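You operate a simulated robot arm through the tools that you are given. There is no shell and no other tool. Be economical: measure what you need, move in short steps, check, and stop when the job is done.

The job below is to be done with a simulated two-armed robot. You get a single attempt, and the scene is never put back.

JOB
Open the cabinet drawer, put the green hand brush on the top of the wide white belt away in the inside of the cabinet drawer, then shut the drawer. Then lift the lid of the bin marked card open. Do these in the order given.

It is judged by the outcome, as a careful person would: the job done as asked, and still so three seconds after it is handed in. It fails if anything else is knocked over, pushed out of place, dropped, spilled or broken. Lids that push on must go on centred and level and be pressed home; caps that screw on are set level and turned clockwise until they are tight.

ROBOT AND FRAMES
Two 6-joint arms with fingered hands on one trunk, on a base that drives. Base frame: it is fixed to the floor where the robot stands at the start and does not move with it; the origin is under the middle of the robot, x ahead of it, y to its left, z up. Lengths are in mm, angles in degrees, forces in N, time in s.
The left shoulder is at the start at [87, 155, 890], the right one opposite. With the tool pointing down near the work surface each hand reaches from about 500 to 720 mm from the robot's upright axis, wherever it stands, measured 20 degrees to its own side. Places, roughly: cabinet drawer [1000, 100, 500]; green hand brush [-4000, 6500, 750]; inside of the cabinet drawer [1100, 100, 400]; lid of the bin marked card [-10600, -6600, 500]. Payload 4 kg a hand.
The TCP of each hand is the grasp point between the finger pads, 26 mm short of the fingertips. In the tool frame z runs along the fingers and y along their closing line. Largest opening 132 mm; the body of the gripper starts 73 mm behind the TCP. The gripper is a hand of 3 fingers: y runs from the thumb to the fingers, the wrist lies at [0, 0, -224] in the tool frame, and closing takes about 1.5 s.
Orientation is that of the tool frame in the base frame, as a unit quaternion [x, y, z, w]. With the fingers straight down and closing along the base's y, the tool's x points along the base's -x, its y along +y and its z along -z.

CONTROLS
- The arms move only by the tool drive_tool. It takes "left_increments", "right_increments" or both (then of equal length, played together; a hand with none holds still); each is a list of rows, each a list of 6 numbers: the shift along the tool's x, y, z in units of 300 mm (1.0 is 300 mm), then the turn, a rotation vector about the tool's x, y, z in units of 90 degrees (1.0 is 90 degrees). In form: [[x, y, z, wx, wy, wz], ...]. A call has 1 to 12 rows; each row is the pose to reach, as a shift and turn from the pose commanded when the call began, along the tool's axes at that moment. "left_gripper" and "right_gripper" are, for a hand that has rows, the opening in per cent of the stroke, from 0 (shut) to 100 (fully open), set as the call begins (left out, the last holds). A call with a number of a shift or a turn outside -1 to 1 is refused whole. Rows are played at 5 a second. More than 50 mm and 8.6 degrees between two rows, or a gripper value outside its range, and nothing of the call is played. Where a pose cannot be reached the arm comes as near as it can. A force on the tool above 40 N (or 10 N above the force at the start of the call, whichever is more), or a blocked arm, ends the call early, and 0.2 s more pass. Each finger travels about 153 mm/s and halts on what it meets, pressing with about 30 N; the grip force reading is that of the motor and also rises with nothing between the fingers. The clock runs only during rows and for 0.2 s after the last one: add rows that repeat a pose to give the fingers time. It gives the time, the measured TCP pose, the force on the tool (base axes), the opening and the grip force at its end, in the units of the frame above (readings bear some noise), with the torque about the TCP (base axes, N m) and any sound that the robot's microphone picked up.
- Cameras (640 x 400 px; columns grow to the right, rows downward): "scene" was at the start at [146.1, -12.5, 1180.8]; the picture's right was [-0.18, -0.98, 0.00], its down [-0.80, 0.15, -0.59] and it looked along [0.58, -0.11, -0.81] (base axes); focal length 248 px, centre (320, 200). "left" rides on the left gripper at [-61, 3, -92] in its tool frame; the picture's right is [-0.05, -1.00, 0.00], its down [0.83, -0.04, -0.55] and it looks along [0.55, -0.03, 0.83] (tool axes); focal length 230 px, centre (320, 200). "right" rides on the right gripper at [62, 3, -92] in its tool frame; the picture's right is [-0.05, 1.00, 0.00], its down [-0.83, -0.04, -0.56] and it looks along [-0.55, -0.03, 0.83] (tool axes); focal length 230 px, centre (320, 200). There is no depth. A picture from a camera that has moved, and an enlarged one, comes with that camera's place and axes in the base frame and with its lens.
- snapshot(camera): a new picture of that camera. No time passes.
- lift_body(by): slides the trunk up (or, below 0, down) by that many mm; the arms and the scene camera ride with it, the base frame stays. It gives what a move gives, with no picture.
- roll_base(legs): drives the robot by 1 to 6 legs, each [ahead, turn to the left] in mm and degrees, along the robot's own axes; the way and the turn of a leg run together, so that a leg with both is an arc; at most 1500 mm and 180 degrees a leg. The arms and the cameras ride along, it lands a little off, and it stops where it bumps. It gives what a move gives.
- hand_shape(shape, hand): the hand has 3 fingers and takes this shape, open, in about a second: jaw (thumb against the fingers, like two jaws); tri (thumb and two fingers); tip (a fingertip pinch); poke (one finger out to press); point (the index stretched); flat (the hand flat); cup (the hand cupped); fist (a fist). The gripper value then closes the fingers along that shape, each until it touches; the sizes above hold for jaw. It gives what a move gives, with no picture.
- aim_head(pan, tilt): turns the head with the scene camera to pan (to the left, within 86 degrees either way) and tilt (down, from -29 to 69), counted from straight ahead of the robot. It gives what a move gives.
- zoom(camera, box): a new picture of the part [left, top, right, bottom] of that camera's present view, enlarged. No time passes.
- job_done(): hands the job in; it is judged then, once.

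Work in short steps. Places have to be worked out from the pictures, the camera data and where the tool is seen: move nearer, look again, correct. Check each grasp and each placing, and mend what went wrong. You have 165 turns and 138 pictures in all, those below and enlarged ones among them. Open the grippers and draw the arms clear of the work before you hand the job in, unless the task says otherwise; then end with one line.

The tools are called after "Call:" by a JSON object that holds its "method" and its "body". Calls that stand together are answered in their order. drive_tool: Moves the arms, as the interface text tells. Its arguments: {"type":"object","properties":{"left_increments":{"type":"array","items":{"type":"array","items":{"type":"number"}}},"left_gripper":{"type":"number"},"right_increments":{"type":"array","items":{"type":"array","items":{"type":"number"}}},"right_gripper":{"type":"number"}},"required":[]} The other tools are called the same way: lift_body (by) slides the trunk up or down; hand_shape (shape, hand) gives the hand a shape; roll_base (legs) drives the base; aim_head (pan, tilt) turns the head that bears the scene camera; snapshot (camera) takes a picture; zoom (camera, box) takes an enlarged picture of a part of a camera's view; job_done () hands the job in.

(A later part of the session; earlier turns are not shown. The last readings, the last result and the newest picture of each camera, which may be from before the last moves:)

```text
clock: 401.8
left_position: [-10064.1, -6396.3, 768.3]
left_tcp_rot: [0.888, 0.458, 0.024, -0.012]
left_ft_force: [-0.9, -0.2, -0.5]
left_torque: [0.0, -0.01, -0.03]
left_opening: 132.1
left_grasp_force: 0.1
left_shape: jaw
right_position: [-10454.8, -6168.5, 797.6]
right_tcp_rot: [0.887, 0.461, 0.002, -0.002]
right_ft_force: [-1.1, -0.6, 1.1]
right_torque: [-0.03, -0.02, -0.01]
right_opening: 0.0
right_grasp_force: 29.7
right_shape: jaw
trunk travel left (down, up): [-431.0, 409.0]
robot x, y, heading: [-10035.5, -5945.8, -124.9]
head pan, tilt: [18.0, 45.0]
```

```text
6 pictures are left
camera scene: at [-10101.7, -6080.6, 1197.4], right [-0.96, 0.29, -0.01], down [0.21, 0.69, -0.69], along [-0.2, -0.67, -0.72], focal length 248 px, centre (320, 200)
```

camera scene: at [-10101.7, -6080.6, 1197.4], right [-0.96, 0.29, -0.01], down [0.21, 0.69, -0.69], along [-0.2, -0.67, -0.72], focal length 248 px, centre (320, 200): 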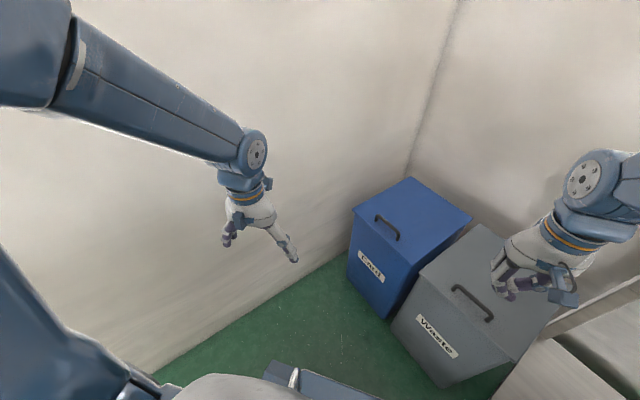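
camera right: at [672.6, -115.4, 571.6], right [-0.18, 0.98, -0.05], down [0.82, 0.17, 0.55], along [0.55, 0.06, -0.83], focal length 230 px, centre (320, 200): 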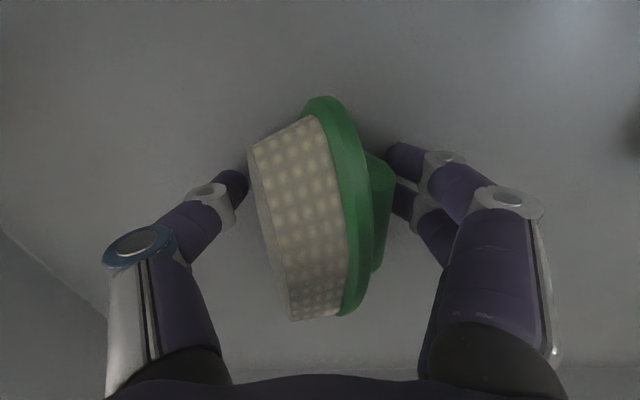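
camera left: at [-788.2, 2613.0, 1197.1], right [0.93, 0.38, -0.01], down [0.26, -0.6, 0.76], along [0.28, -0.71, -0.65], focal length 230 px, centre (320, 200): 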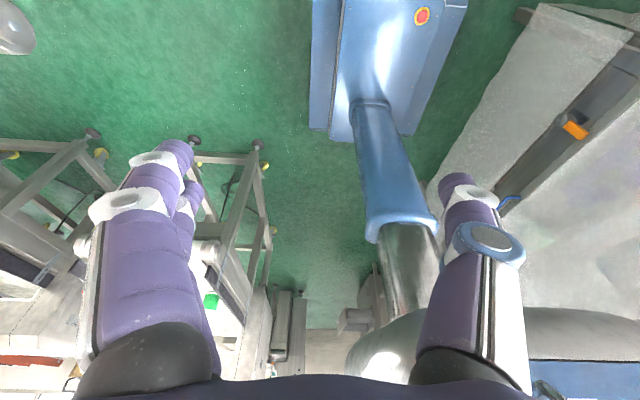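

The bin is in clear view: lid at z≈499, hinge along the back, and handle bar at about (-10472, -6515, 530), parallel to the front edge. I'll bring the left hand above it with the fingers closing across the bar.

Call:
{"method": "drive_tool", "body": {"left_gripper": 60, "left_increments": [[-0.107, -0.083, 0.02, 0.002, -0.003, -0.067], [-0.213, -0.166, 0.04, 0.004, -0.007, -0.134], [-0.32, -0.248, 0.06, 0.006, -0.01, -0.2], [-0.427, -0.331, 0.09, 0.008, -0.014, -0.267], [-0.533, -0.414, 0.12, 0.009, -0.017, -0.334], [-0.64, -0.497, 0.16, 0.011, -0.021, -0.4], [-0.747, -0.58, 0.2, 0.013, -0.024, -0.468], [-0.853, -0.662, 0.25, 0.015, -0.028, -0.535], [-0.96, -0.745, 0.31, 0.017, -0.031, -0.602], [-0.96, -0.745, 0.31, 0.017, -0.031, -0.602]]}}

```text
clock: 404.0
left_position: [-10422.9, -6511.0, 695.0]
left_tcp_rot: [0.581, 0.813, -0.028, 0.001]
left_ft_force: [0.0, -0.7, -0.2]
left_torque: [0.0, 0.01, -0.02]
left_opening: 79.5
left_grasp_force: 0.0
left_shape: jaw
right_position: [-10454.8, -6167.9, 798.8]
right_tcp_rot: [0.888, 0.461, 0.002, -0.002]
right_ft_force: [0.7, 0.1, 0.5]
right_torque: [-0.02, 0.03, 0.0]
right_opening: 0.1
right_grasp_force: 30.1
right_shape: jaw
trunk travel left (down, up): [-431.0, 409.0]
robot x, y, heading: [-10039.9, -5945.6, -125.0]
head pan, tilt: [18.0, 45.0]
```

That's reachable. I'll take one wrist picture to pin down the bar.

Call:
{"method": "snapshot", "body": {"camera": "left"}}

```text
5 pictures are left
camera left: at [-10396.2, -6565.8, 788.2], right [-0.93, -0.37, 0.05], down [-0.29, 0.8, 0.53], along [-0.23, 0.48, -0.85], focal length 230 px, centre (320, 200)
```

left: 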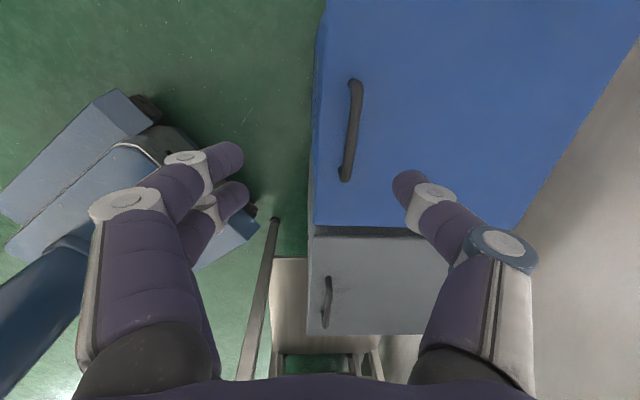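

The bar is at (-10469, -6518), matching the other view. I'll descend over it to TCP z≈533 and close.

Call:
{"method": "drive_tool", "body": {"left_increments": [[0.046, -0.129, 0.1, 0, 0, 0], [0.046, -0.129, 0.22, 0, 0, 0], [0.046, -0.129, 0.34, 0, 0, 0], [0.046, -0.129, 0.45, 0, 0, 0], [0.046, -0.129, 0.54, 0, 0, 0], [0.046, -0.129, 0.54, 0, 0, 0]]}}

Call:
{"method": "drive_tool", "body": {"left_gripper": 0, "left_increments": [[0, 0, 0, 0, 0, 0], [0, 0, 0, 0, 0, 0], [0, 0, 0, 0, 0, 0], [0, 0, 0, 0, 0, 0], [0, 0, 0, 0, 0, 0], [0, 0, 0, 0, 0, 0]]}}

```text
refused: row 1 steps farther than a row can; nothing moved
```

```text
clock: 405.4
left_position: [-10422.5, -6513.9, 692.8]
left_tcp_rot: [0.58, 0.814, -0.028, 0.0]
left_ft_force: [-0.7, 0.4, -0.1]
left_torque: [0.0, -0.01, 0.03]
left_opening: 0.0
left_grasp_force: 29.5
left_shape: jaw
right_position: [-10455.8, -6169.8, 798.3]
right_tcp_rot: [0.888, 0.461, 0.001, -0.002]
right_ft_force: [-0.1, 0.7, -0.1]
right_torque: [-0.03, 0.01, 0.0]
right_opening: 0.0
right_grasp_force: 29.9
right_shape: jaw
trunk travel left (down, up): [-431.0, 409.0]
robot x, y, heading: [-10037.1, -5942.8, -124.8]
head pan, tilt: [18.0, 45.0]
```

The first row's step was too large, so nothing moved and the hand only closed in the air. I'll reopen and descend with smaller steps.

Call:
{"method": "drive_tool", "body": {"left_gripper": 60, "left_increments": [[0.02, -0.06, 0.03, 0, 0, 0], [0.046, -0.129, 0.06, 0, 0, 0], [0.046, -0.129, 0.1, 0, 0, 0], [0.046, -0.129, 0.2, 0, 0, 0], [0.046, -0.129, 0.32, 0, 0, 0], [0.046, -0.129, 0.44, 0, 0, 0], [0.046, -0.129, 0.535, 0, 0, 0], [0.046, -0.129, 0.535, 0, 0, 0]]}}

```text
clock: 407.2
left_position: [-10438.4, -6495.4, 544.0]
left_tcp_rot: [0.582, 0.812, -0.026, -0.001]
left_ft_force: [-0.3, 0.0, 0.0]
left_torque: [0.01, 0.0, 0.02]
left_opening: 79.1
left_grasp_force: 0.0
left_shape: jaw
left hand out of reach, approached as far as the arm can: row 1, 2, 3, 4, 5, 6, 7, 8
right_position: [-10454.9, -6168.6, 797.3]
right_tcp_rot: [0.887, 0.461, 0.002, -0.001]
right_ft_force: [0.3, 0.6, -0.8]
right_torque: [0.02, -0.01, 0.02]
right_opening: 0.0
right_grasp_force: 29.9
right_shape: jaw
trunk travel left (down, up): [-431.0, 409.0]
robot x, y, heading: [-10038.6, -5946.7, -124.9]
head pan, tilt: [18.0, 45.0]
```

The arm ran out of reach about 38 mm short. I'll raise the hand, roll the base 60 mm closer, and descend again.

Call:
{"method": "drive_tool", "body": {"left_increments": [[0, 0, -0.12, 0, 0, 0], [0, 0, -0.25, 0, 0, 0]]}}

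Call:
{"method": "roll_base", "body": {"legs": [[70, 0]]}}

```text
clock: 407.8
left_position: [-10436.0, -6491.9, 600.7]
left_tcp_rot: [0.583, 0.812, -0.001, 0.01]
left_ft_force: [-8.7, -2.8, -5.5]
left_torque: [0.11, -0.16, 0.03]
left_opening: 80.6
left_grasp_force: 0.1
left_shape: jaw
left hand out of reach, approached as far as the arm can: row 1, 2
right_position: [-10455.4, -6168.9, 796.8]
right_tcp_rot: [0.887, 0.461, 0.003, -0.001]
right_ft_force: [-0.2, 0.0, 0.7]
right_torque: [0.03, 0.04, -0.01]
right_opening: 0.0
right_grasp_force: 29.7
right_shape: jaw
trunk travel left (down, up): [-431.0, 409.0]
robot x, y, heading: [-10036.5, -5945.4, -125.0]
head pan, tilt: [18.0, 45.0]
```

```text
clock: 408.8
left_position: [-10475.2, -6551.1, 601.9]
left_tcp_rot: [0.584, 0.812, -0.001, 0.01]
left_ft_force: [0.9, 0.6, -0.4]
left_torque: [0.07, -0.03, 0.02]
left_opening: 78.8
left_grasp_force: 0.1
left_shape: jaw
right_position: [-10497.2, -6227.6, 797.5]
right_tcp_rot: [0.888, 0.46, 0.003, -0.002]
right_ft_force: [0.7, -0.7, 0.0]
right_torque: [0.02, -0.01, -0.01]
right_opening: 0.0
right_grasp_force: 30.0
right_shape: jaw
trunk travel left (down, up): [-431.0, 409.0]
robot x, y, heading: [-10080.8, -6003.1, -125.1]
head pan, tilt: [18.0, 45.0]
```

Call:
{"method": "drive_tool", "body": {"left_increments": [[0.05, 0.03, 0, 0, 0, 0], [0.098, 0.054, 0.03, 0, 0, 0], [0.098, 0.054, 0.1, 0, 0, 0], [0.098, 0.054, 0.17, 0, 0, 0], [0.098, 0.054, 0.228, 0, 0, 0], [0.098, 0.054, 0.228, 0, 0, 0]]}}

```text
clock: 410.0
left_position: [-10457.9, -6500.9, 547.5]
left_tcp_rot: [0.586, 0.81, 0.006, 0.016]
left_ft_force: [-3.2, 1.6, 0.3]
left_torque: [-0.06, -0.24, -0.02]
left_opening: 79.9
left_grasp_force: 0.0
left_shape: jaw
left hand out of reach, approached as far as the arm can: row 1, 2, 3, 4, 5
right_position: [-10467.8, -6188.0, 795.7]
right_tcp_rot: [0.887, 0.461, 0.012, -0.009]
right_ft_force: [-2.2, -4.1, 4.4]
right_torque: [0.31, -0.25, 0.01]
right_opening: 0.0
right_grasp_force: 29.6
right_shape: jaw
trunk travel left (down, up): [-431.0, 409.0]
robot x, y, heading: [-10078.4, -6002.5, -125.0]
head pan, tilt: [18.0, 45.0]
stopped in row 5 (left hand): the force on the tool passed its limit at 48 N (the readings are from after the stop); the commanded pose is now the measured one
```

A 48 N contact stopped it. I'll look before going on.

Call:
{"method": "zoom", "body": {"camera": "scene", "box": [220, 60, 540, 260]}}

```text
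2.00 times, centred on (380, 160) of scene
camera zoom: at [-10119.1, -6110.2, 1201.4], right [-0.96, 0.29, 0.01], down [0.2, 0.67, -0.71], along [-0.21, -0.68, -0.7], focal length 497 px, centre (200, 280)
```

zoom: 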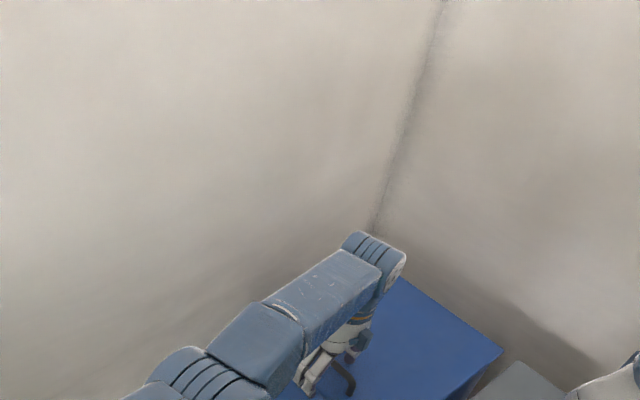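

The hand straddles the bar. I'll nudge it back 12 mm and down 10 mm, then close.

Call:
{"method": "drive_tool", "body": {"left_increments": [[0, -0.02, 0.01, 0, 0, 0], [0, -0.04, 0.03, 0, 0, 0], [0, -0.04, 0.035, 0, 0, 0]]}}

Call:
{"method": "drive_tool", "body": {"left_gripper": 0, "left_increments": [[0, 0, 0, 0, 0, 0], [0, 0, 0, 0, 0, 0], [0, 0, 0, 0, 0, 0], [0, 0, 0, 0, 0, 0], [0, 0, 0, 0, 0, 0], [0, 0, 0, 0, 0, 0]]}}

```text
clock: 410.6
left_position: [-10471.2, -6519.0, 539.6]
left_tcp_rot: [0.586, 0.81, 0.004, 0.023]
left_ft_force: [0.8, -5.4, 23.7]
left_torque: [-0.67, 1.48, 0.45]
left_opening: 79.9
left_grasp_force: 0.2
left_shape: jaw
left hand out of reach, approached as far as the arm can: row 1, 2, 3
right_position: [-10473.1, -6193.3, 777.8]
right_tcp_rot: [0.887, 0.46, 0.035, -0.019]
right_ft_force: [0.9, 1.3, 0.2]
right_torque: [-0.09, 0.07, -0.03]
right_opening: 0.0
right_grasp_force: 30.3
right_shape: jaw
trunk travel left (down, up): [-431.0, 409.0]
robot x, y, heading: [-10077.0, -6001.4, -125.1]
head pan, tilt: [18.0, 45.0]
stopped in row 3 (left hand): the force on the tool passed its limit at 54 N (the readings are from after the stop); the commanded pose is now the measured one
```

```text
clock: 411.1
left_position: [-10450.2, -6493.7, 541.6]
left_tcp_rot: [0.59, 0.806, 0.025, 0.039]
left_ft_force: [-4.0, -0.9, 28.1]
left_torque: [-0.28, 0.93, 0.0]
left_opening: 44.2
left_grasp_force: 19.7
left_shape: jaw
right_position: [-10451.8, -6164.3, 775.1]
right_tcp_rot: [0.887, 0.46, 0.043, -0.025]
right_ft_force: [-0.8, 0.3, 1.2]
right_torque: [0.02, 0.01, 0.01]
right_opening: 0.0
right_grasp_force: 30.1
right_shape: jaw
trunk travel left (down, up): [-431.0, 409.0]
robot x, y, heading: [-10076.2, -6002.6, -124.7]
head pan, tilt: [18.0, 45.0]
stopped in row 2 (left hand): the force on the tool passed its limit at 47 N (the readings are from after the stop); the commanded pose is now the measured one
```

The tips were touching the lid and the arm is still stretched. I'll open, rise 40 mm, roll 60 mm closer, and redo it with the arm better bent.

Call:
{"method": "drive_tool", "body": {"left_gripper": 60, "left_increments": [[0, 0, -0.03, 0, 0, 0], [0, 0, -0.1, 0, 0, 0], [0, 0, -0.2, 0, 0, 0], [0, 0, -0.25, 0, 0, 0]]}}

Call:
{"method": "roll_base", "body": {"legs": [[60, 0]]}}

```text
clock: 412.1
left_position: [-10471.4, -6529.6, 603.4]
left_tcp_rot: [0.588, 0.808, 0.028, 0.034]
left_ft_force: [0.8, -0.2, -0.4]
left_torque: [0.02, -0.03, 0.04]
left_opening: 78.9
left_grasp_force: 0.1
left_shape: jaw
left hand out of reach, approached as far as the arm can: row 1, 2, 3, 4
right_position: [-10463.5, -6178.1, 761.2]
right_tcp_rot: [0.886, 0.459, 0.06, -0.032]
right_ft_force: [-0.7, -0.1, 0.0]
right_torque: [0.04, -0.03, 0.02]
right_opening: 0.0
right_grasp_force: 29.9
right_shape: jaw
trunk travel left (down, up): [-431.0, 409.0]
robot x, y, heading: [-10077.5, -5997.5, -125.0]
head pan, tilt: [18.0, 45.0]
```

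```text
clock: 413.1
left_position: [-10503.4, -6578.6, 603.3]
left_tcp_rot: [0.587, 0.808, 0.028, 0.035]
left_ft_force: [-0.7, 0.1, -0.1]
left_torque: [0.04, -0.06, 0.0]
left_opening: 79.0
left_grasp_force: 0.0
left_shape: jaw
right_position: [-10496.6, -6227.2, 762.9]
right_tcp_rot: [0.885, 0.46, 0.06, -0.032]
right_ft_force: [-1.5, 0.2, 0.1]
right_torque: [0.04, -0.01, -0.01]
right_opening: 0.0
right_grasp_force: 30.2
right_shape: jaw
trunk travel left (down, up): [-431.0, 409.0]
robot x, y, heading: [-10113.6, -6053.4, -124.9]
head pan, tilt: [18.0, 45.0]
```

Call:
{"method": "drive_tool", "body": {"left_increments": [[0.08, 0.085, 0.005, 0.027, 0.008, -0.005], [0.159, 0.17, 0.011, 0.055, 0.015, -0.009], [0.159, 0.17, 0.011, 0.055, 0.015, -0.009], [0.159, 0.17, 0.011, 0.055, 0.015, -0.009]]}}

```text
clock: 414.1
left_position: [-10515.1, -6575.8, 602.9]
left_tcp_rot: [0.582, 0.813, 0.014, 0.009]
left_ft_force: [-0.2, -0.1, -0.8]
left_torque: [-0.03, 0.0, -0.03]
left_opening: 79.4
left_grasp_force: 0.1
left_shape: jaw
left hand out of reach, approached as far as the arm can: row 1, 2, 3, 4
right_position: [-10484.0, -6207.7, 752.4]
right_tcp_rot: [0.884, 0.458, 0.078, -0.043]
right_ft_force: [0.6, -0.3, 0.2]
right_torque: [-0.03, 0.0, 0.01]
right_opening: 0.0
right_grasp_force: 29.6
right_shape: jaw
trunk travel left (down, up): [-431.0, 409.0]
robot x, y, heading: [-10115.4, -6055.1, -124.8]
head pan, tilt: [18.0, 45.0]
```

The left arm is stuck in a bad elbow configuration near the wall. I'll raise it well clear and fold it back to neutral to recover elbow-up.

Call:
{"method": "drive_tool", "body": {"left_increments": [[0, 0, -0.12, 0, 0, 0], [0, 0, -0.25, 0, 0, 0], [0, 0, -0.4, 0, 0, 0], [0, 0, -0.55, 0, 0, 0], [0, 0, -0.65, 0, 0, 0]]}}

Call:
{"method": "drive_tool", "body": {"left_increments": [[0.06, 0.06, 0, 0, 0, 0.085], [0.12, 0.12, 0, 0, 0, 0.17], [0.18, 0.18, 0, 0, 0, 0.255], [0.24, 0.24, 0, 0, 0, 0.34], [0.3, 0.3, 0, 0, 0, 0.425], [0.35, 0.35, 0, 0, 0, 0.51], [0.4, 0.4, 0, 0, 0, 0.6]]}}

```text
clock: 415.2
left_position: [-10517.9, -6577.3, 809.5]
left_tcp_rot: [0.583, 0.812, -0.01, 0.001]
left_ft_force: [0.0, 0.5, 0.3]
left_torque: [-0.01, -0.02, 0.02]
left_opening: 79.3
left_grasp_force: 0.1
left_shape: jaw
left hand out of reach, approached as far as the arm can: row 2, 3, 4, 5
right_position: [-10483.5, -6208.6, 752.5]
right_tcp_rot: [0.884, 0.458, 0.078, -0.042]
right_ft_force: [0.2, -0.6, -0.2]
right_torque: [0.0, 0.0, 0.03]
right_opening: 0.0
right_grasp_force: 30.0
right_shape: jaw
trunk travel left (down, up): [-431.0, 409.0]
robot x, y, heading: [-10108.3, -6051.8, -124.8]
head pan, tilt: [18.0, 45.0]
```

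```text
clock: 416.9
left_position: [-10474.5, -6533.6, 914.0]
left_tcp_rot: [0.883, 0.467, 0.048, 0.0]
left_ft_force: [1.1, -0.2, -0.7]
left_torque: [0.01, -0.02, 0.0]
left_opening: 79.3
left_grasp_force: 0.0
left_shape: jaw
left hand out of reach, approached as far as the arm can: row 1, 2, 3, 4, 5, 6, 7
right_position: [-10483.8, -6208.8, 753.3]
right_tcp_rot: [0.884, 0.458, 0.079, -0.042]
right_ft_force: [-0.5, -0.3, 0.0]
right_torque: [0.03, 0.0, 0.03]
right_opening: 0.0
right_grasp_force: 30.2
right_shape: jaw
trunk travel left (down, up): [-431.0, 409.0]
robot x, y, heading: [-10111.9, -6049.4, -124.9]
head pan, tilt: [18.0, 45.0]
```

Call:
{"method": "drive_tool", "body": {"left_increments": [[0.065, 0.1, 0.064, 0, 0, 0], [0.13, 0.2, 0.128, 0, 0, 0], [0.194, 0.295, 0.192, 0, 0, 0], [0.26, 0.394, 0.256, 0, 0, 0], [0.323, 0.492, 0.32, 0, 0, 0], [0.388, 0.59, 0.385, 0, 0, 0], [0.452, 0.689, 0.449, 0, 0, 0], [0.517, 0.787, 0.513, 0, 0, 0], [0.517, 0.787, 0.513, 0, 0, 0]]}}

```text
clock: 418.9
left_position: [-10399.8, -6636.0, 909.4]
left_tcp_rot: [0.883, 0.466, 0.053, -0.004]
left_ft_force: [-0.5, 0.3, -0.1]
left_torque: [-0.03, -0.03, -0.02]
left_opening: 78.8
left_grasp_force: 0.0
left_shape: jaw
left hand out of reach, approached as far as the arm can: row 1, 2, 3, 4, 5, 6, 7, 8, 9
right_position: [-10482.8, -6208.2, 752.0]
right_tcp_rot: [0.885, 0.458, 0.078, -0.041]
right_ft_force: [0.4, 0.0, -0.7]
right_torque: [0.0, -0.02, 0.0]
right_opening: 0.0
right_grasp_force: 29.7
right_shape: jaw
trunk travel left (down, up): [-431.0, 409.0]
robot x, y, heading: [-10112.2, -6050.8, -124.8]
head pan, tilt: [18.0, 45.0]
```

The solver is stuck with the arm nearly straight. Pitching the fingers forward should bring the wrist back and bend the elbow.

Call:
{"method": "drive_tool", "body": {"left_increments": [[0.05, 0, 0, 0, -0.09, 0], [0.1, 0, 0, 0, -0.18, 0], [0.15, 0, 0, 0, -0.27, 0], [0.2, 0, 0, 0, -0.36, 0], [0.25, 0, 0, 0, -0.45, 0], [0.3, 0, 0, 0, -0.54, 0], [0.35, 0, 0, 0, -0.63, 0], [0.4, 0, 0, 0, -0.72, 0]]}}

Call:
{"method": "snapshot", "body": {"camera": "scene"}}

```text
clock: 420.6
left_position: [-10348.0, -6428.8, 1291.8]
left_tcp_rot: [0.808, 0.463, -0.297, 0.21]
left_ft_force: [-0.1, -0.3, -0.8]
left_torque: [0.03, -0.01, 0.01]
left_opening: 79.3
left_grasp_force: 0.1
left_shape: jaw
left hand out of reach, approached as far as the arm can: row 1, 2, 3, 4, 5, 6, 7, 8
right_position: [-10483.1, -6206.6, 753.0]
right_tcp_rot: [0.884, 0.458, 0.079, -0.041]
right_ft_force: [-0.1, -0.7, -0.3]
right_torque: [-0.02, 0.01, -0.02]
right_opening: 0.0
right_grasp_force: 30.0
right_shape: jaw
trunk travel left (down, up): [-431.0, 409.0]
robot x, y, heading: [-10110.0, -6049.3, -124.7]
head pan, tilt: [18.0, 45.0]
```

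```text
3 pictures are left
camera scene: at [-10182.3, -6196.5, 1232.6], right [-0.95, 0.32, -0.01], down [0.13, 0.37, -0.92], along [-0.29, -0.87, -0.39], focal length 248 px, centre (320, 200)
```

scene: 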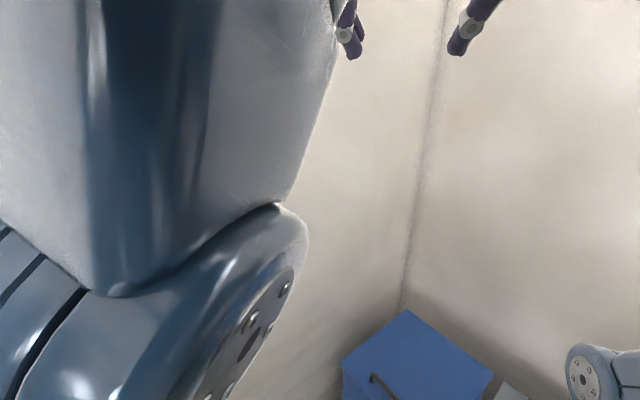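

The left arm has gone elbow-down with its hand up high, well out of the way. The handle is 590 mm ahead and only 28 mm right of my axis, so I'll use the right hand, with its fingers turned across the bar.

Call:
{"method": "drive_tool", "body": {"right_gripper": 55, "right_increments": [[-0.096, 0.07, 0, 0.006, -0.012, -0.066], [-0.193, 0.14, 0, 0.012, -0.023, -0.133], [-0.289, 0.211, 0, 0.018, -0.035, -0.199], [-0.385, 0.281, 0.02, 0.024, -0.047, -0.266], [-0.482, 0.352, 0.05, 0.029, -0.058, -0.332], [-0.578, 0.422, 0.08, 0.035, -0.07, -0.399], [-0.674, 0.492, 0.11, 0.041, -0.082, -0.465], [-0.771, 0.563, 0.15, 0.047, -0.093, -0.532], [-0.867, 0.633, 0.19, 0.053, -0.105, -0.598], [-0.867, 0.633, 0.19, 0.053, -0.105, -0.598]]}}

```text
clock: 422.9
left_position: [-10346.8, -6424.8, 1296.0]
left_tcp_rot: [0.806, 0.461, -0.303, 0.213]
left_ft_force: [0.4, 0.4, -0.5]
left_torque: [-0.03, -0.01, -0.02]
left_opening: 79.1
left_grasp_force: 0.0
left_shape: jaw
right_position: [-10514.3, -6529.4, 687.4]
right_tcp_rot: [0.601, 0.798, -0.031, 0.018]
right_ft_force: [0.2, -0.1, -0.3]
right_torque: [0.01, 0.0, 0.02]
right_opening: 71.8
right_grasp_force: 0.0
right_shape: jaw
right hand out of reach, approached as far as the arm can: row 5, 6, 7, 8, 9, 10
trunk travel left (down, up): [-431.0, 409.0]
robot x, y, heading: [-10110.4, -6053.6, -125.0]
head pan, tilt: [18.0, 45.0]
```

Call:
{"method": "drive_tool", "body": {"right_increments": [[0.005, 0.06, 0.05, 0, 0, 0], [0.01, 0.12, 0.1, 0, 0, 0], [0.013, 0.162, 0.16, 0, 0, 0], [0.013, 0.162, 0.23, 0, 0, 0], [0.013, 0.162, 0.285, 0, 0, 0], [0.013, 0.162, 0.285, 0, 0, 0]]}}

```text
clock: 424.2
left_position: [-10345.6, -6425.2, 1297.1]
left_tcp_rot: [0.806, 0.462, -0.303, 0.214]
left_ft_force: [-0.8, -0.2, 0.7]
left_torque: [-0.02, 0.0, 0.01]
left_opening: 79.2
left_grasp_force: 0.0
left_shape: jaw
right_position: [-10502.6, -6520.2, 594.6]
right_tcp_rot: [0.593, 0.805, -0.031, 0.007]
right_ft_force: [0.3, -0.1, 0.2]
right_torque: [-0.02, -0.03, -0.01]
right_opening: 72.1
right_grasp_force: 0.0
right_shape: jaw
right hand out of reach, approached as far as the arm can: row 1, 2, 3, 4, 5, 6
trunk travel left (down, up): [-431.0, 409.0]
robot x, y, heading: [-10111.1, -6049.0, -124.9]
head pan, tilt: [18.0, 45.0]
```

The arm is limited toward me, so I'll shift the base back 40 mm and correct sideways.

Call:
{"method": "roll_base", "body": {"legs": [[-42, 0]]}}

Call:
{"method": "drive_tool", "body": {"right_increments": [[-0.055, 0.01, 0, 0, 0, 0], [-0.11, 0.02, 0, 0, 0, 0], [-0.11, 0.02, 0, 0, 0, 0]]}}

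```text
clock: 425.1
left_position: [-10325.5, -6394.3, 1294.8]
left_tcp_rot: [0.807, 0.462, -0.3, 0.214]
left_ft_force: [0.8, 0.5, 0.1]
left_torque: [0.05, 0.03, 0.04]
left_opening: 79.0
left_grasp_force: 0.1
left_shape: jaw
right_position: [-10478.9, -6487.3, 585.9]
right_tcp_rot: [0.59, 0.807, -0.023, 0.006]
right_ft_force: [0.3, 0.2, 0.2]
right_torque: [0.02, 0.01, -0.04]
right_opening: 72.2
right_grasp_force: 0.1
right_shape: jaw
trunk travel left (down, up): [-431.0, 409.0]
robot x, y, heading: [-10085.9, -6020.1, -124.4]
head pan, tilt: [18.0, 45.0]
```

```text
clock: 425.9
left_position: [-10313.1, -6382.5, 1304.1]
left_tcp_rot: [0.801, 0.463, -0.313, 0.215]
left_ft_force: [0.6, 0.1, -0.1]
left_torque: [-0.02, 0.02, 0.02]
left_opening: 79.0
left_grasp_force: 0.1
left_shape: jaw
right_position: [-10476.1, -6510.9, 600.0]
right_tcp_rot: [0.598, 0.801, -0.033, 0.01]
right_ft_force: [-0.7, 1.1, -1.0]
right_torque: [-0.02, 0.03, -0.02]
right_opening: 72.2
right_grasp_force: 0.1
right_shape: jaw
right hand out of reach, approached as far as the arm can: row 1, 2, 3
trunk travel left (down, up): [-431.0, 409.0]
robot x, y, heading: [-10087.6, -6019.6, -124.8]
head pan, tilt: [18.0, 45.0]
```

The hand is now within 9 mm of the bar's centre. I'll descend with the trunk, keeping the arm fixed, and close.

Call:
{"method": "lift_body", "body": {"by": -56}}

Call:
{"method": "drive_tool", "body": {"right_gripper": 0, "right_increments": [[0, 0, 0, 0, 0, 0], [0, 0, 0, 0, 0, 0], [0, 0, 0, 0, 0, 0], [0, 0, 0, 0, 0, 0], [0, 0, 0, 0, 0, 0], [0, 0, 0, 0, 0, 0]]}}

```text
clock: 426.9
left_position: [-10312.0, -6379.9, 1249.0]
left_tcp_rot: [0.801, 0.462, -0.313, 0.216]
left_ft_force: [-0.7, -0.6, -0.3]
left_torque: [0.02, -0.02, -0.05]
left_opening: 79.2
left_grasp_force: 0.1
left_shape: jaw
right_position: [-10472.1, -6509.1, 543.8]
right_tcp_rot: [0.598, 0.801, -0.032, 0.009]
right_ft_force: [-1.0, -0.7, 0.3]
right_torque: [0.0, -0.01, -0.02]
right_opening: 72.3
right_grasp_force: 0.1
right_shape: jaw
trunk travel left (down, up): [-375.0, 465.0]
robot x, y, heading: [-10089.3, -6019.9, -124.7]
head pan, tilt: [18.0, 45.0]
```

```text
clock: 428.3
left_position: [-10312.9, -6381.1, 1250.4]
left_tcp_rot: [0.802, 0.461, -0.314, 0.215]
left_ft_force: [0.2, 0.1, 0.0]
left_torque: [0.0, 0.01, 0.0]
left_opening: 79.4
left_grasp_force: 0.0
left_shape: jaw
right_position: [-10472.1, -6509.9, 544.3]
right_tcp_rot: [0.597, 0.801, -0.033, 0.009]
right_ft_force: [7.7, 3.9, -2.4]
right_torque: [0.27, -0.54, 0.0]
right_opening: 5.1
right_grasp_force: 30.3
right_shape: jaw
trunk travel left (down, up): [-375.0, 465.0]
robot x, y, heading: [-10087.4, -6015.9, -124.5]
head pan, tilt: [18.0, 45.0]
```

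The fingers stopped at 5 mm with a side force, so they're on the bar. I'll lift 40 mm with the trunk and read the force.

Call:
{"method": "lift_body", "body": {"by": 40}}

```text
clock: 429.1
left_position: [-10315.7, -6382.6, 1289.2]
left_tcp_rot: [0.801, 0.462, -0.313, 0.215]
left_ft_force: [0.2, -0.6, 0.3]
left_torque: [0.01, 0.01, 0.0]
left_opening: 79.1
left_grasp_force: 0.1
left_shape: jaw
right_position: [-10474.0, -6509.6, 583.1]
right_tcp_rot: [0.598, 0.801, -0.032, 0.009]
right_ft_force: [-10.9, -1.9, -8.4]
right_torque: [0.59, -1.03, -0.04]
right_opening: 4.3
right_grasp_force: 29.6
right_shape: jaw
trunk travel left (down, up): [-415.0, 425.0]
robot x, y, heading: [-10089.4, -6017.3, -124.6]
head pan, tilt: [18.0, 45.0]
```

The lid follows: I feel its weight on the bar. I'll carry the bar along its arc about the rear hinge with the arm.

Call:
{"method": "drive_tool", "body": {"right_increments": [[0, -0.014, -0.048, 0, 0, 0], [0, -0.03, -0.097, 0, 0, 0], [0, -0.05, -0.143, 0, 0, 0], [0, -0.073, -0.19, 0, 0, 0], [0, -0.1, -0.24, 0, 0, 0], [0, -0.13, -0.293, 0, 0, 0], [0, -0.17, -0.345, 0, 0, 0], [0, -0.213, -0.397, 0, 0, 0]]}}

```text
clock: 430.9
left_position: [-10316.0, -6385.4, 1288.5]
left_tcp_rot: [0.802, 0.462, -0.312, 0.215]
left_ft_force: [-1.2, -0.4, -0.9]
left_torque: [0.0, 0.01, 0.04]
left_opening: 79.1
left_grasp_force: 0.0
left_shape: jaw
right_position: [-10523.7, -6525.1, 701.2]
right_tcp_rot: [0.591, 0.806, -0.03, 0.006]
right_ft_force: [-3.7, -20.8, -22.2]
right_torque: [1.26, -2.38, -0.09]
right_opening: 4.9
right_grasp_force: 30.2
right_shape: jaw
trunk travel left (down, up): [-415.0, 425.0]
robot x, y, heading: [-10089.3, -6017.0, -124.7]
head pan, tilt: [18.0, 45.0]
```

Still holding, at about 35° open. I'll continue the arc to about 65°.

Call:
{"method": "drive_tool", "body": {"right_increments": [[0, -0.04, -0.042, 0, 0, 0], [0, -0.083, -0.083, 0, 0, 0], [0, -0.138, -0.125, 0, 0, 0], [0, -0.193, -0.163, 0, 0, 0], [0, -0.243, -0.195, 0, 0, 0], [0, -0.293, -0.223, 0, 0, 0], [0, -0.357, -0.25, 0, 0, 0], [0, -0.42, -0.273, 0, 0, 0]]}}

```text
clock: 432.4
left_position: [-10305.4, -6367.2, 1300.9]
left_tcp_rot: [0.795, 0.461, -0.326, 0.219]
left_ft_force: [0.1, 1.1, 1.2]
left_torque: [-0.03, 0.0, 0.02]
left_opening: 79.6
left_grasp_force: 0.1
left_shape: jaw
right_position: [-10600.3, -6542.8, 800.7]
right_tcp_rot: [0.588, 0.807, -0.047, 0.014]
right_ft_force: [11.0, -1.2, 14.0]
right_torque: [0.21, -0.72, -0.36]
right_opening: 2.7
right_grasp_force: 30.0
right_shape: jaw
right hand out of reach, approached as far as the arm can: row 5, 6, 7
trunk travel left (down, up): [-415.0, 425.0]
robot x, y, heading: [-10087.7, -6015.5, -124.5]
head pan, tilt: [18.0, 45.0]
stopped in row 7 (right hand): the force on the tool passed its limit at 47 N (the readings are from after the stop); the commanded pose is now the measured one
```

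The opening dropped and the force reversed, so I'll check with a wrist picture whether the bar is still held.

Call:
{"method": "snapshot", "body": {"camera": "right"}}

```text
2 pictures are left
camera right: at [-10613.3, -6475.6, 888.6], right [0.97, 0.25, -0.06], down [0.23, -0.75, 0.62], along [0.12, -0.61, -0.78], focal length 230 px, centre (320, 200)
```

right: 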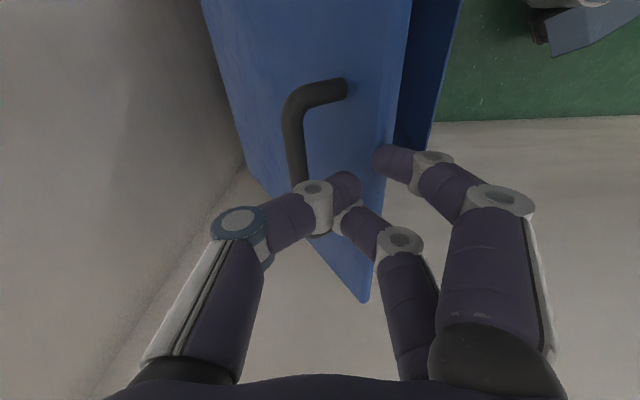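

The lid is well open and the fingers are still round the bar, with one finger behind the lid's underside. I'm at my reach limit, so I'll roll forward in small steps while sliding the hand sideways to follow the bar.

Call:
{"method": "roll_base", "body": {"legs": [[40, 0]]}}

Call:
{"method": "drive_tool", "body": {"right_increments": [[0.04, -0.03, 0, 0, 0, 0], [0.08, -0.06, 0, 0, 0, 0], [0.08, -0.06, 0, 0, 0, 0]]}}

Call:
{"method": "roll_base", "body": {"legs": [[35, 0]]}}

Call:
{"method": "drive_tool", "body": {"right_increments": [[0.04, -0.05, 0, 0, 0, 0], [0.07, -0.1, 0, 0, 0, 0], [0.07, -0.15, 0, 0, 0, 0], [0.07, -0.2, 0, 0, 0, 0]]}}

```text
clock: 433.3
left_position: [-10311.5, -6387.8, 1301.1]
left_tcp_rot: [0.795, 0.462, -0.327, 0.221]
left_ft_force: [-0.5, 0.8, 0.5]
left_torque: [0.02, -0.01, 0.02]
left_opening: 79.2
left_grasp_force: 0.0
left_shape: jaw
right_position: [-10609.4, -6550.6, 794.3]
right_tcp_rot: [0.588, 0.807, -0.05, 0.012]
right_ft_force: [16.6, 3.0, 22.0]
right_torque: [0.7, -1.58, -0.38]
right_opening: 9.0
right_grasp_force: 29.5
right_shape: jaw
trunk travel left (down, up): [-415.0, 425.0]
robot x, y, heading: [-10108.0, -6049.2, -125.0]
head pan, tilt: [18.0, 45.0]
```

```text
clock: 433.9
left_position: [-10342.5, -6438.5, 1274.8]
left_tcp_rot: [0.805, 0.468, -0.3, 0.204]
left_ft_force: [0.4, 3.9, 2.1]
left_torque: [-0.16, 0.02, 0.03]
left_opening: 79.0
left_grasp_force: 0.1
left_shape: jaw
right_position: [-10638.2, -6553.4, 769.7]
right_tcp_rot: [0.589, 0.808, -0.028, 0.015]
right_ft_force: [22.9, 21.9, 30.8]
right_torque: [1.76, -3.17, 0.87]
right_opening: 18.9
right_grasp_force: 30.0
right_shape: jaw
trunk travel left (down, up): [-415.0, 425.0]
robot x, y, heading: [-10107.4, -6051.9, -124.6]
head pan, tilt: [18.0, 45.0]
stopped in row 2 (right hand): the force on the tool passed its limit at 42 N (the readings are from after the stop); the commanded pose is now the measured one
```

```text
clock: 434.8
left_position: [-10349.7, -6447.3, 1282.6]
left_tcp_rot: [0.8, 0.464, -0.315, 0.211]
left_ft_force: [0.5, 0.1, -0.4]
left_torque: [-0.02, 0.03, 0.0]
left_opening: 79.2
left_grasp_force: 0.2
left_shape: jaw
right_position: [-10647.4, -6566.6, 775.9]
right_tcp_rot: [0.589, 0.807, -0.04, 0.016]
right_ft_force: [23.2, 8.2, 30.6]
right_torque: [1.46, -3.09, -0.32]
right_opening: 19.9
right_grasp_force: 30.4
right_shape: jaw
trunk travel left (down, up): [-415.0, 425.0]
robot x, y, heading: [-10129.0, -6079.2, -124.9]
head pan, tilt: [18.0, 45.0]
```

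```text
clock: 435.3
left_position: [-10380.5, -6495.6, 1256.6]
left_tcp_rot: [0.811, 0.473, -0.283, 0.196]
left_ft_force: [1.1, 2.3, 2.0]
left_torque: [-0.15, 0.01, 0.01]
left_opening: 79.5
left_grasp_force: 0.0
left_shape: jaw
right_position: [-10692.9, -6576.8, 754.6]
right_tcp_rot: [0.59, 0.807, -0.021, 0.019]
right_ft_force: [-2.2, 1.4, -0.8]
right_torque: [0.05, 0.0, -0.44]
right_opening: 1.1
right_grasp_force: 30.2
right_shape: jaw
right hand out of reach, approached as far as the arm can: row 2
trunk travel left (down, up): [-415.0, 425.0]
robot x, y, heading: [-10134.4, -6076.4, -124.3]
head pan, tilt: [18.0, 45.0]
stopped in row 2 (right hand): the force on the tool passed its limit at 57 N (the readings are from after the stop); the commanded pose is now the measured one
```

The bar slipped out as the lid came close to vertical. I'll use one of my last pictures to see where the lid is.

Call:
{"method": "snapshot", "body": {"camera": "right"}}

```text
1 pictures are left
camera right: at [-10708.6, -6514.3, 844.7], right [0.97, 0.25, -0.01], down [0.21, -0.77, 0.6], along [0.14, -0.58, -0.8], focal length 230 px, centre (320, 200)
```

right: 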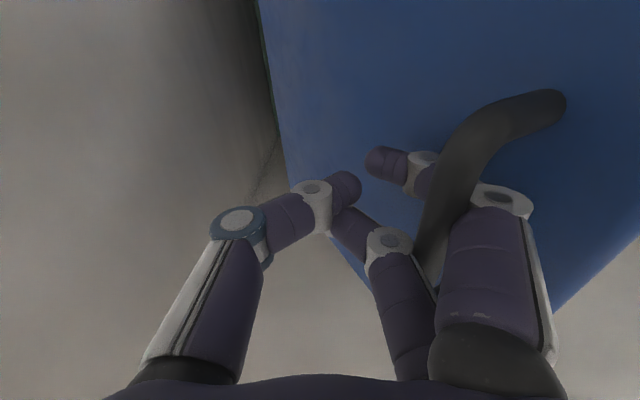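

The lid is tilted up about 50° with one finger hooked under the bar, and the hand carries almost no load. I'll wait a moment and read the force to learn whether the lid holds by itself.

Call:
{"method": "drive_tool", "body": {"right_increments": [[0, 0, 0, 0, 0, 0], [0, 0, 0, 0, 0, 0], [0, 0, 0, 0, 0, 0], [0, 0, 0, 0, 0, 0]]}}

```text
clock: 436.3
left_position: [-10380.7, -6488.9, 1260.4]
left_tcp_rot: [0.81, 0.471, -0.286, 0.2]
left_ft_force: [0.4, -0.1, 0.9]
left_torque: [0.02, -0.03, 0.02]
left_opening: 79.0
left_grasp_force: 0.1
left_shape: jaw
right_position: [-10694.9, -6579.6, 758.0]
right_tcp_rot: [0.59, 0.807, -0.023, 0.018]
right_ft_force: [-8.6, 9.5, -17.4]
right_torque: [-0.6, 0.41, -0.07]
right_opening: 0.1
right_grasp_force: 30.4
right_shape: jaw
trunk travel left (down, up): [-415.0, 425.0]
robot x, y, heading: [-10132.1, -6079.4, -124.6]
head pan, tilt: [18.0, 45.0]
```

The lid's weight is hanging on the hooked finger, so it won't stay unless I take it past vertical. I'll pitch the fingers toward the wall to gain reach while moving the bar further back.

Call:
{"method": "drive_tool", "body": {"right_increments": [[0, -0.04, -0.02, 0.067, 0, 0], [0, -0.08, -0.04, 0.133, 0, 0], [0, -0.12, -0.05, 0.2, 0, 0], [0, -0.16, -0.06, 0.267, 0, 0], [0, -0.2, -0.07, 0.333, 0, 0]]}}

```text
clock: 437.0
left_position: [-10350.8, -6465.0, 1277.5]
left_tcp_rot: [0.804, 0.473, -0.298, 0.201]
left_ft_force: [0.6, 0.7, 0.6]
left_torque: [0.04, 0.05, -0.07]
left_opening: 79.0
left_grasp_force: 0.1
left_shape: jaw
right_position: [-10695.9, -6571.2, 749.6]
right_tcp_rot: [0.587, 0.807, -0.041, -0.055]
right_ft_force: [14.0, 10.5, 22.9]
right_torque: [0.49, -0.66, -0.26]
right_opening: 3.8
right_grasp_force: 30.2
right_shape: jaw
right hand out of reach, approached as far as the arm can: row 1, 2, 3
trunk travel left (down, up): [-415.0, 425.0]
robot x, y, heading: [-10130.7, -6081.5, -124.5]
head pan, tilt: [18.0, 45.0]
stopped in row 3 (right hand): the force on the tool passed its limit at 43 N (the readings are from after the stop); the commanded pose is now the measured one
```

The reaction points outward along the lid, so the hand is too low for the arc. I'll raise the trunk 25 mm.

Call:
{"method": "lift_body", "body": {"by": 25}}

```text
clock: 437.4
left_position: [-10344.4, -6455.7, 1288.5]
left_tcp_rot: [0.804, 0.473, -0.3, 0.201]
left_ft_force: [1.1, 0.4, 0.5]
left_torque: [0.0, 0.1, -0.07]
left_opening: 79.4
left_grasp_force: 0.1
left_shape: jaw
right_position: [-10685.5, -6561.9, 742.7]
right_tcp_rot: [0.586, 0.808, -0.003, -0.06]
right_ft_force: [17.1, -12.3, 27.0]
right_torque: [1.1, -0.46, -1.46]
right_opening: 2.9
right_grasp_force: 29.9
right_shape: jaw
trunk travel left (down, up): [-421.0, 419.0]
robot x, y, heading: [-10128.2, -6080.5, -124.4]
head pan, tilt: [18.0, 45.0]
stopped: the force on the tool passed its limit at 58 N (the readings are from after the stop); the commanded pose is now the measured one
```

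The hand is jammed in the handle but holds the lid at about 60°. I'll bring the left hand, closed, down in front of the lid to push its underside back.

Call:
{"method": "drive_tool", "body": {"left_gripper": 0, "left_increments": [[0.04, -0.007, 0.12, 0, 0, 0], [0.085, -0.015, 0.25, 0, 0, 0], [0.13, -0.02, 0.37, 0, 0, 0], [0.17, -0.03, 0.5, 0, 0, 0], [0.21, -0.037, 0.62, 0, 0, 0], [0.255, -0.045, 0.75, 0, 0, 0], [0.3, -0.05, 0.87, 0, 0, 0], [0.34, -0.06, 1, 0, 0, 0]]}}

```text
clock: 438.0
left_position: [-10351.3, -6452.9, 1288.9]
left_tcp_rot: [0.798, 0.476, -0.309, 0.2]
left_ft_force: [0.9, 1.2, 0.5]
left_torque: [-0.03, -0.01, -0.03]
left_opening: 0.1
left_grasp_force: 30.1
left_shape: jaw
left hand out of reach, approached as far as the arm can: row 1, 2, 3
right_position: [-10683.4, -6554.8, 743.6]
right_tcp_rot: [0.588, 0.807, 0.014, -0.059]
right_ft_force: [11.6, -11.1, 15.7]
right_torque: [0.52, -0.24, -1.27]
right_opening: 1.9
right_grasp_force: 29.6
right_shape: jaw
trunk travel left (down, up): [-421.0, 419.0]
robot x, y, heading: [-10131.7, -6080.0, -124.6]
head pan, tilt: [18.0, 45.0]
stopped in row 3 (right hand): the force on the tool passed its limit at 72 N (the readings are from after the stop); the commanded pose is now the measured one
```

The right hand is under strain, so I'll ease it in the direction it's being pushed.

Call:
{"method": "drive_tool", "body": {"right_increments": [[-0.02, 0.03, -0.04, 0, 0, 0], [-0.04, 0.05, -0.08, 0, 0, 0], [-0.04, 0.05, -0.08, 0, 0, 0]]}}

```text
clock: 438.8
left_position: [-10361.3, -6456.5, 1284.9]
left_tcp_rot: [0.8, 0.477, -0.302, 0.203]
left_ft_force: [0.0, 0.6, -0.4]
left_torque: [-0.01, -0.03, 0.0]
left_opening: 0.0
left_grasp_force: 30.1
left_shape: jaw
right_position: [-10674.1, -6575.1, 777.5]
right_tcp_rot: [0.587, 0.808, -0.01, -0.053]
right_ft_force: [2.3, -2.9, 1.3]
right_torque: [-0.19, -0.06, -0.27]
right_opening: 0.0
right_grasp_force: 30.2
right_shape: jaw
trunk travel left (down, up): [-421.0, 419.0]
robot x, y, heading: [-10130.1, -6080.7, -124.7]
head pan, tilt: [18.0, 45.0]
```

The load is gone now. I'll raise the hand 15 mm to feel whether the lid still hangs on it.

Call:
{"method": "drive_tool", "body": {"right_increments": [[0, 0, -0.03, 0, 0, 0], [0, 0, -0.05, 0, 0, 0], [0, 0, -0.05, 0, 0, 0]]}}

```text
clock: 439.6
left_position: [-10366.5, -6461.6, 1281.4]
left_tcp_rot: [0.801, 0.478, -0.298, 0.202]
left_ft_force: [0.1, -0.1, -0.3]
left_torque: [-0.01, -0.02, -0.02]
left_opening: 0.0
left_grasp_force: 29.5
left_shape: jaw
right_position: [-10674.9, -6574.8, 787.2]
right_tcp_rot: [0.587, 0.808, -0.005, -0.053]
right_ft_force: [-7.1, -3.0, -28.5]
right_torque: [-0.63, 0.68, -0.16]
right_opening: 0.0
right_grasp_force: 30.0
right_shape: jaw
trunk travel left (down, up): [-421.0, 419.0]
robot x, y, heading: [-10129.9, -6077.7, -124.5]
head pan, tilt: [18.0, 45.0]
```

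It still hangs on the hand: the pull points at the hinge, so the lid is near 68° with the bar right at the fingertips. I'll pitch about the bar and carry it back over the top.

Call:
{"method": "drive_tool", "body": {"right_increments": [[0, -0.05, 0.01, 0.055, 0, 0], [0, -0.1, 0.01, 0.11, 0, 0], [0, -0.16, 0.01, 0.165, 0, 0], [0, -0.22, 0.01, 0.22, 0, 0], [0, -0.28, 0.015, 0.275, 0, 0], [0, -0.34, 0.02, 0.33, 0, 0], [0, -0.4, 0.025, 0.385, 0, 0]]}}

```text
clock: 440.4
left_position: [-10354.3, -6449.1, 1291.6]
left_tcp_rot: [0.797, 0.478, -0.311, 0.202]
left_ft_force: [-1.0, -0.2, -1.1]
left_torque: [0.03, -0.02, 0.02]
left_opening: 0.0
left_grasp_force: 29.9
left_shape: jaw
right_position: [-10696.7, -6565.5, 759.7]
right_tcp_rot: [0.572, 0.808, -0.026, -0.136]
right_ft_force: [9.5, 5.3, 21.8]
right_torque: [0.17, -0.94, -0.45]
right_opening: 1.7
right_grasp_force: 30.0
right_shape: jaw
right hand out of reach, approached as far as the arm can: row 2, 3
trunk travel left (down, up): [-421.0, 419.0]
robot x, y, heading: [-10131.0, -6076.0, -124.5]
head pan, tilt: [18.0, 45.0]
stopped in row 3 (right hand): the force on the tool passed its limit at 44 N (the readings are from after the stop); the commanded pose is now the measured one
```

The stretched arm sags below the arc. I'll lift the hand slightly and use the remaining base clearance of about 30 mm.

Call:
{"method": "drive_tool", "body": {"right_increments": [[0, 0.01, -0.05, 0, 0, 0], [0, 0.02, -0.09, 0, 0, 0]]}}

Call:
{"method": "roll_base", "body": {"legs": [[30, 0]]}}

```text
clock: 441.0
left_position: [-10362.7, -6452.2, 1288.2]
left_tcp_rot: [0.798, 0.477, -0.308, 0.204]
left_ft_force: [-0.3, -0.1, 0.7]
left_torque: [0.02, -0.02, 0.04]
left_opening: 0.0
left_grasp_force: 30.0
left_shape: jaw
right_position: [-10694.9, -6578.0, 799.0]
right_tcp_rot: [0.575, 0.806, -0.054, -0.129]
right_ft_force: [-7.0, 0.3, -23.9]
right_torque: [-0.55, 0.53, 0.0]
right_opening: 0.1
right_grasp_force: 29.9
right_shape: jaw
right hand out of reach, approached as far as the arm can: row 2
trunk travel left (down, up): [-421.0, 419.0]
robot x, y, heading: [-10127.0, -6080.2, -124.4]
head pan, tilt: [18.0, 45.0]
```

```text
clock: 441.9
left_position: [-10376.6, -6475.4, 1289.7]
left_tcp_rot: [0.797, 0.477, -0.31, 0.204]
left_ft_force: [0.1, -0.3, 0.0]
left_torque: [-0.03, 0.03, -0.01]
left_opening: 0.0
left_grasp_force: 29.7
left_shape: jaw
right_position: [-10709.5, -6603.2, 803.2]
right_tcp_rot: [0.576, 0.805, -0.058, -0.13]
right_ft_force: [-1.1, -0.7, -6.9]
right_torque: [-0.23, 0.17, -0.11]
right_opening: 0.0
right_grasp_force: 29.8
right_shape: jaw
trunk travel left (down, up): [-421.0, 419.0]
robot x, y, heading: [-10148.0, -6105.6, -124.7]
head pan, tilt: [18.0, 45.0]
```

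The lid is now at about 77° and the load is light. A small right turn of the base will swing the hand further back.

Call:
{"method": "roll_base", "body": {"legs": [[0, -5]]}}

```text
clock: 442.8
left_position: [-10367.9, -6439.5, 1318.2]
left_tcp_rot: [0.798, 0.448, -0.355, 0.191]
left_ft_force: [0.6, 0.7, 0.7]
left_torque: [-0.02, 0.01, 0.0]
left_opening: 0.2
left_grasp_force: 29.6
left_shape: jaw
right_position: [-10702.7, -6558.6, 783.1]
right_tcp_rot: [0.588, 0.797, 0.026, -0.14]
right_ft_force: [35.2, -65.8, 28.8]
right_torque: [0.62, -1.15, -3.86]
right_opening: 2.3
right_grasp_force: 30.2
right_shape: jaw
trunk travel left (down, up): [-421.0, 419.0]
robot x, y, heading: [-10147.2, -6104.1, -127.8]
head pan, tilt: [18.0, 45.0]
stopped in leg 1: the force on the tool passed its limit at 63 N (the readings are from after the stop); the commanded pose is now the measured one
```

The finger has run against the handle's end post. I'll slide back along the bar and up a little while pressing back.

Call:
{"method": "drive_tool", "body": {"right_increments": [[-0.05, 0, -0.03, 0, 0, 0], [-0.1, 0, -0.06, 0, 0, 0], [-0.1, -0.04, -0.06, 0, 0, 0], [-0.1, -0.08, -0.06, 0, 0, 0]]}}

```text
clock: 443.8
left_position: [-10373.7, -6429.4, 1318.4]
left_tcp_rot: [0.798, 0.446, -0.355, 0.196]
left_ft_force: [1.1, -0.1, 0.6]
left_torque: [0.0, -0.05, 0.0]
left_opening: 0.0
left_grasp_force: 30.1
left_shape: jaw
right_position: [-10708.2, -6570.5, 824.6]
right_tcp_rot: [0.598, 0.79, -0.029, -0.133]
right_ft_force: [2.8, 3.5, 7.1]
right_torque: [0.23, -0.3, 0.0]
right_opening: 0.2
right_grasp_force: 29.9
right_shape: jaw
right hand out of reach, approached as far as the arm can: row 1, 2, 3, 4
trunk travel left (down, up): [-421.0, 419.0]
robot x, y, heading: [-10149.7, -6101.5, -127.4]
head pan, tilt: [18.0, 45.0]
```

The contact is light and the hand is at the top of the arc. I'll use my last picture now to see the lid.

Call:
{"method": "snapshot", "body": {"camera": "right"}}

```text
0 pictures are left
camera right: at [-10698.5, -6522.5, 924.3], right [0.95, 0.23, -0.21], down [0.3, -0.87, 0.4], along [-0.09, -0.44, -0.89], focal length 230 px, centre (320, 200)
```

right: 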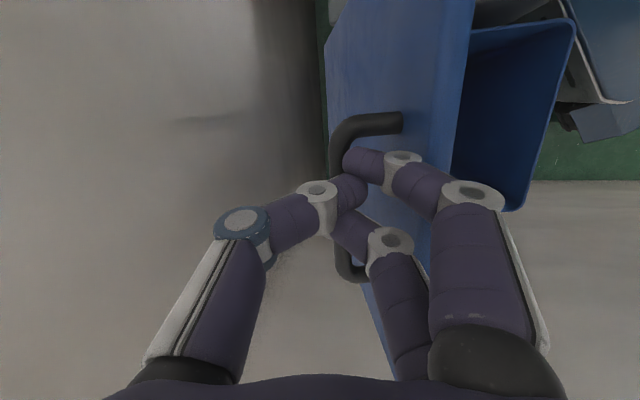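

The lid is nearly vertical, with the fingers hooked over its top edge and the bin open below. A further push to the rear, pitching the hand, should take it over.

Call:
{"method": "drive_tool", "body": {"right_increments": [[0, -0.04, 0.01, 0.066, 0, 0], [0, -0.08, 0.02, 0.132, 0, 0], [0, -0.12, 0.032, 0.198, 0, 0], [0, -0.16, 0.043, 0.264, 0, 0], [0, -0.2, 0.05, 0.33, 0, 0], [0, -0.26, 0.065, 0.396, 0, 0]]}}

```text
clock: 444.2
left_position: [-10363.0, -6429.8, 1323.5]
left_tcp_rot: [0.795, 0.449, -0.361, 0.189]
left_ft_force: [-0.3, -0.2, 0.7]
left_torque: [0.02, 0.02, 0.06]
left_opening: 0.0
left_grasp_force: 29.3
left_shape: jaw
right_position: [-10703.3, -6568.0, 819.0]
right_tcp_rot: [0.589, 0.791, -0.025, -0.165]
right_ft_force: [13.8, -11.6, 22.1]
right_torque: [0.36, -1.27, -0.68]
right_opening: 0.0
right_grasp_force: 29.7
right_shape: jaw
right hand out of reach, approached as far as the arm can: row 1
trunk travel left (down, up): [-421.0, 419.0]
robot x, y, heading: [-10148.1, -6103.5, -127.4]
head pan, tilt: [18.0, 45.0]
stopped in row 1 (right hand): the force on the tool passed its limit at 62 N (the readings are from after the stop); the commanded pose is now the measured one
```

Call:
{"method": "drive_tool", "body": {"right_increments": [[0, 0, -0.04, 0, 0, 0], [0, 0, -0.06, 0, 0, 0]]}}

Call:
{"method": "roll_base", "body": {"legs": [[15, 0]]}}

```text
clock: 444.8
left_position: [-10369.6, -6427.4, 1322.0]
left_tcp_rot: [0.796, 0.448, -0.359, 0.191]
left_ft_force: [-0.1, -0.8, 0.3]
left_torque: [0.03, -0.02, 0.0]
left_opening: 0.0
left_grasp_force: 30.1
left_shape: jaw
right_position: [-10707.6, -6575.2, 849.7]
right_tcp_rot: [0.592, 0.788, -0.052, -0.158]
right_ft_force: [0.2, 0.0, 0.1]
right_torque: [-0.01, 0.0, 0.0]
right_opening: 0.0
right_grasp_force: 30.3
right_shape: jaw
trunk travel left (down, up): [-421.0, 419.0]
robot x, y, heading: [-10148.6, -6100.9, -127.6]
head pan, tilt: [18.0, 45.0]
```

```text
clock: 445.6
left_position: [-10374.7, -6432.9, 1324.2]
left_tcp_rot: [0.795, 0.447, -0.362, 0.192]
left_ft_force: [-0.2, 0.5, -0.2]
left_torque: [-0.01, -0.03, -0.03]
left_opening: 0.0
left_grasp_force: 29.8
left_shape: jaw
right_position: [-10708.9, -6579.5, 846.7]
right_tcp_rot: [0.592, 0.789, -0.048, -0.158]
right_ft_force: [-0.5, 0.3, -1.0]
right_torque: [0.03, -0.01, -0.02]
right_opening: 0.0
right_grasp_force: 30.5
right_shape: jaw
trunk travel left (down, up): [-421.0, 419.0]
robot x, y, heading: [-10154.6, -6116.9, -127.7]
head pan, tilt: [18.0, 45.0]
```

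The hand is now free at z≈847. I'll probe gently downward to feel whether the lid still stands under it.

Call:
{"method": "drive_tool", "body": {"right_increments": [[0, 0, 0.04, 0, 0, 0], [0, 0, 0.08, 0, 0, 0], [0, 0, 0.12, 0, 0, 0], [0, 0, 0.16, 0, 0, 0]]}}

```text
clock: 446.6
left_position: [-10362.0, -6426.3, 1330.4]
left_tcp_rot: [0.794, 0.448, -0.368, 0.186]
left_ft_force: [0.4, -0.2, 0.8]
left_torque: [0.02, 0.01, -0.01]
left_opening: 0.0
left_grasp_force: 30.1
left_shape: jaw
right_position: [-10715.6, -6568.8, 822.6]
right_tcp_rot: [0.592, 0.787, -0.062, -0.161]
right_ft_force: [7.2, -2.0, 26.4]
right_torque: [0.31, -0.4, -0.11]
right_opening: 0.2
right_grasp_force: 29.8
right_shape: jaw
trunk travel left (down, up): [-421.0, 419.0]
robot x, y, heading: [-10150.7, -6107.7, -127.6]
head pan, tilt: [18.0, 45.0]
```

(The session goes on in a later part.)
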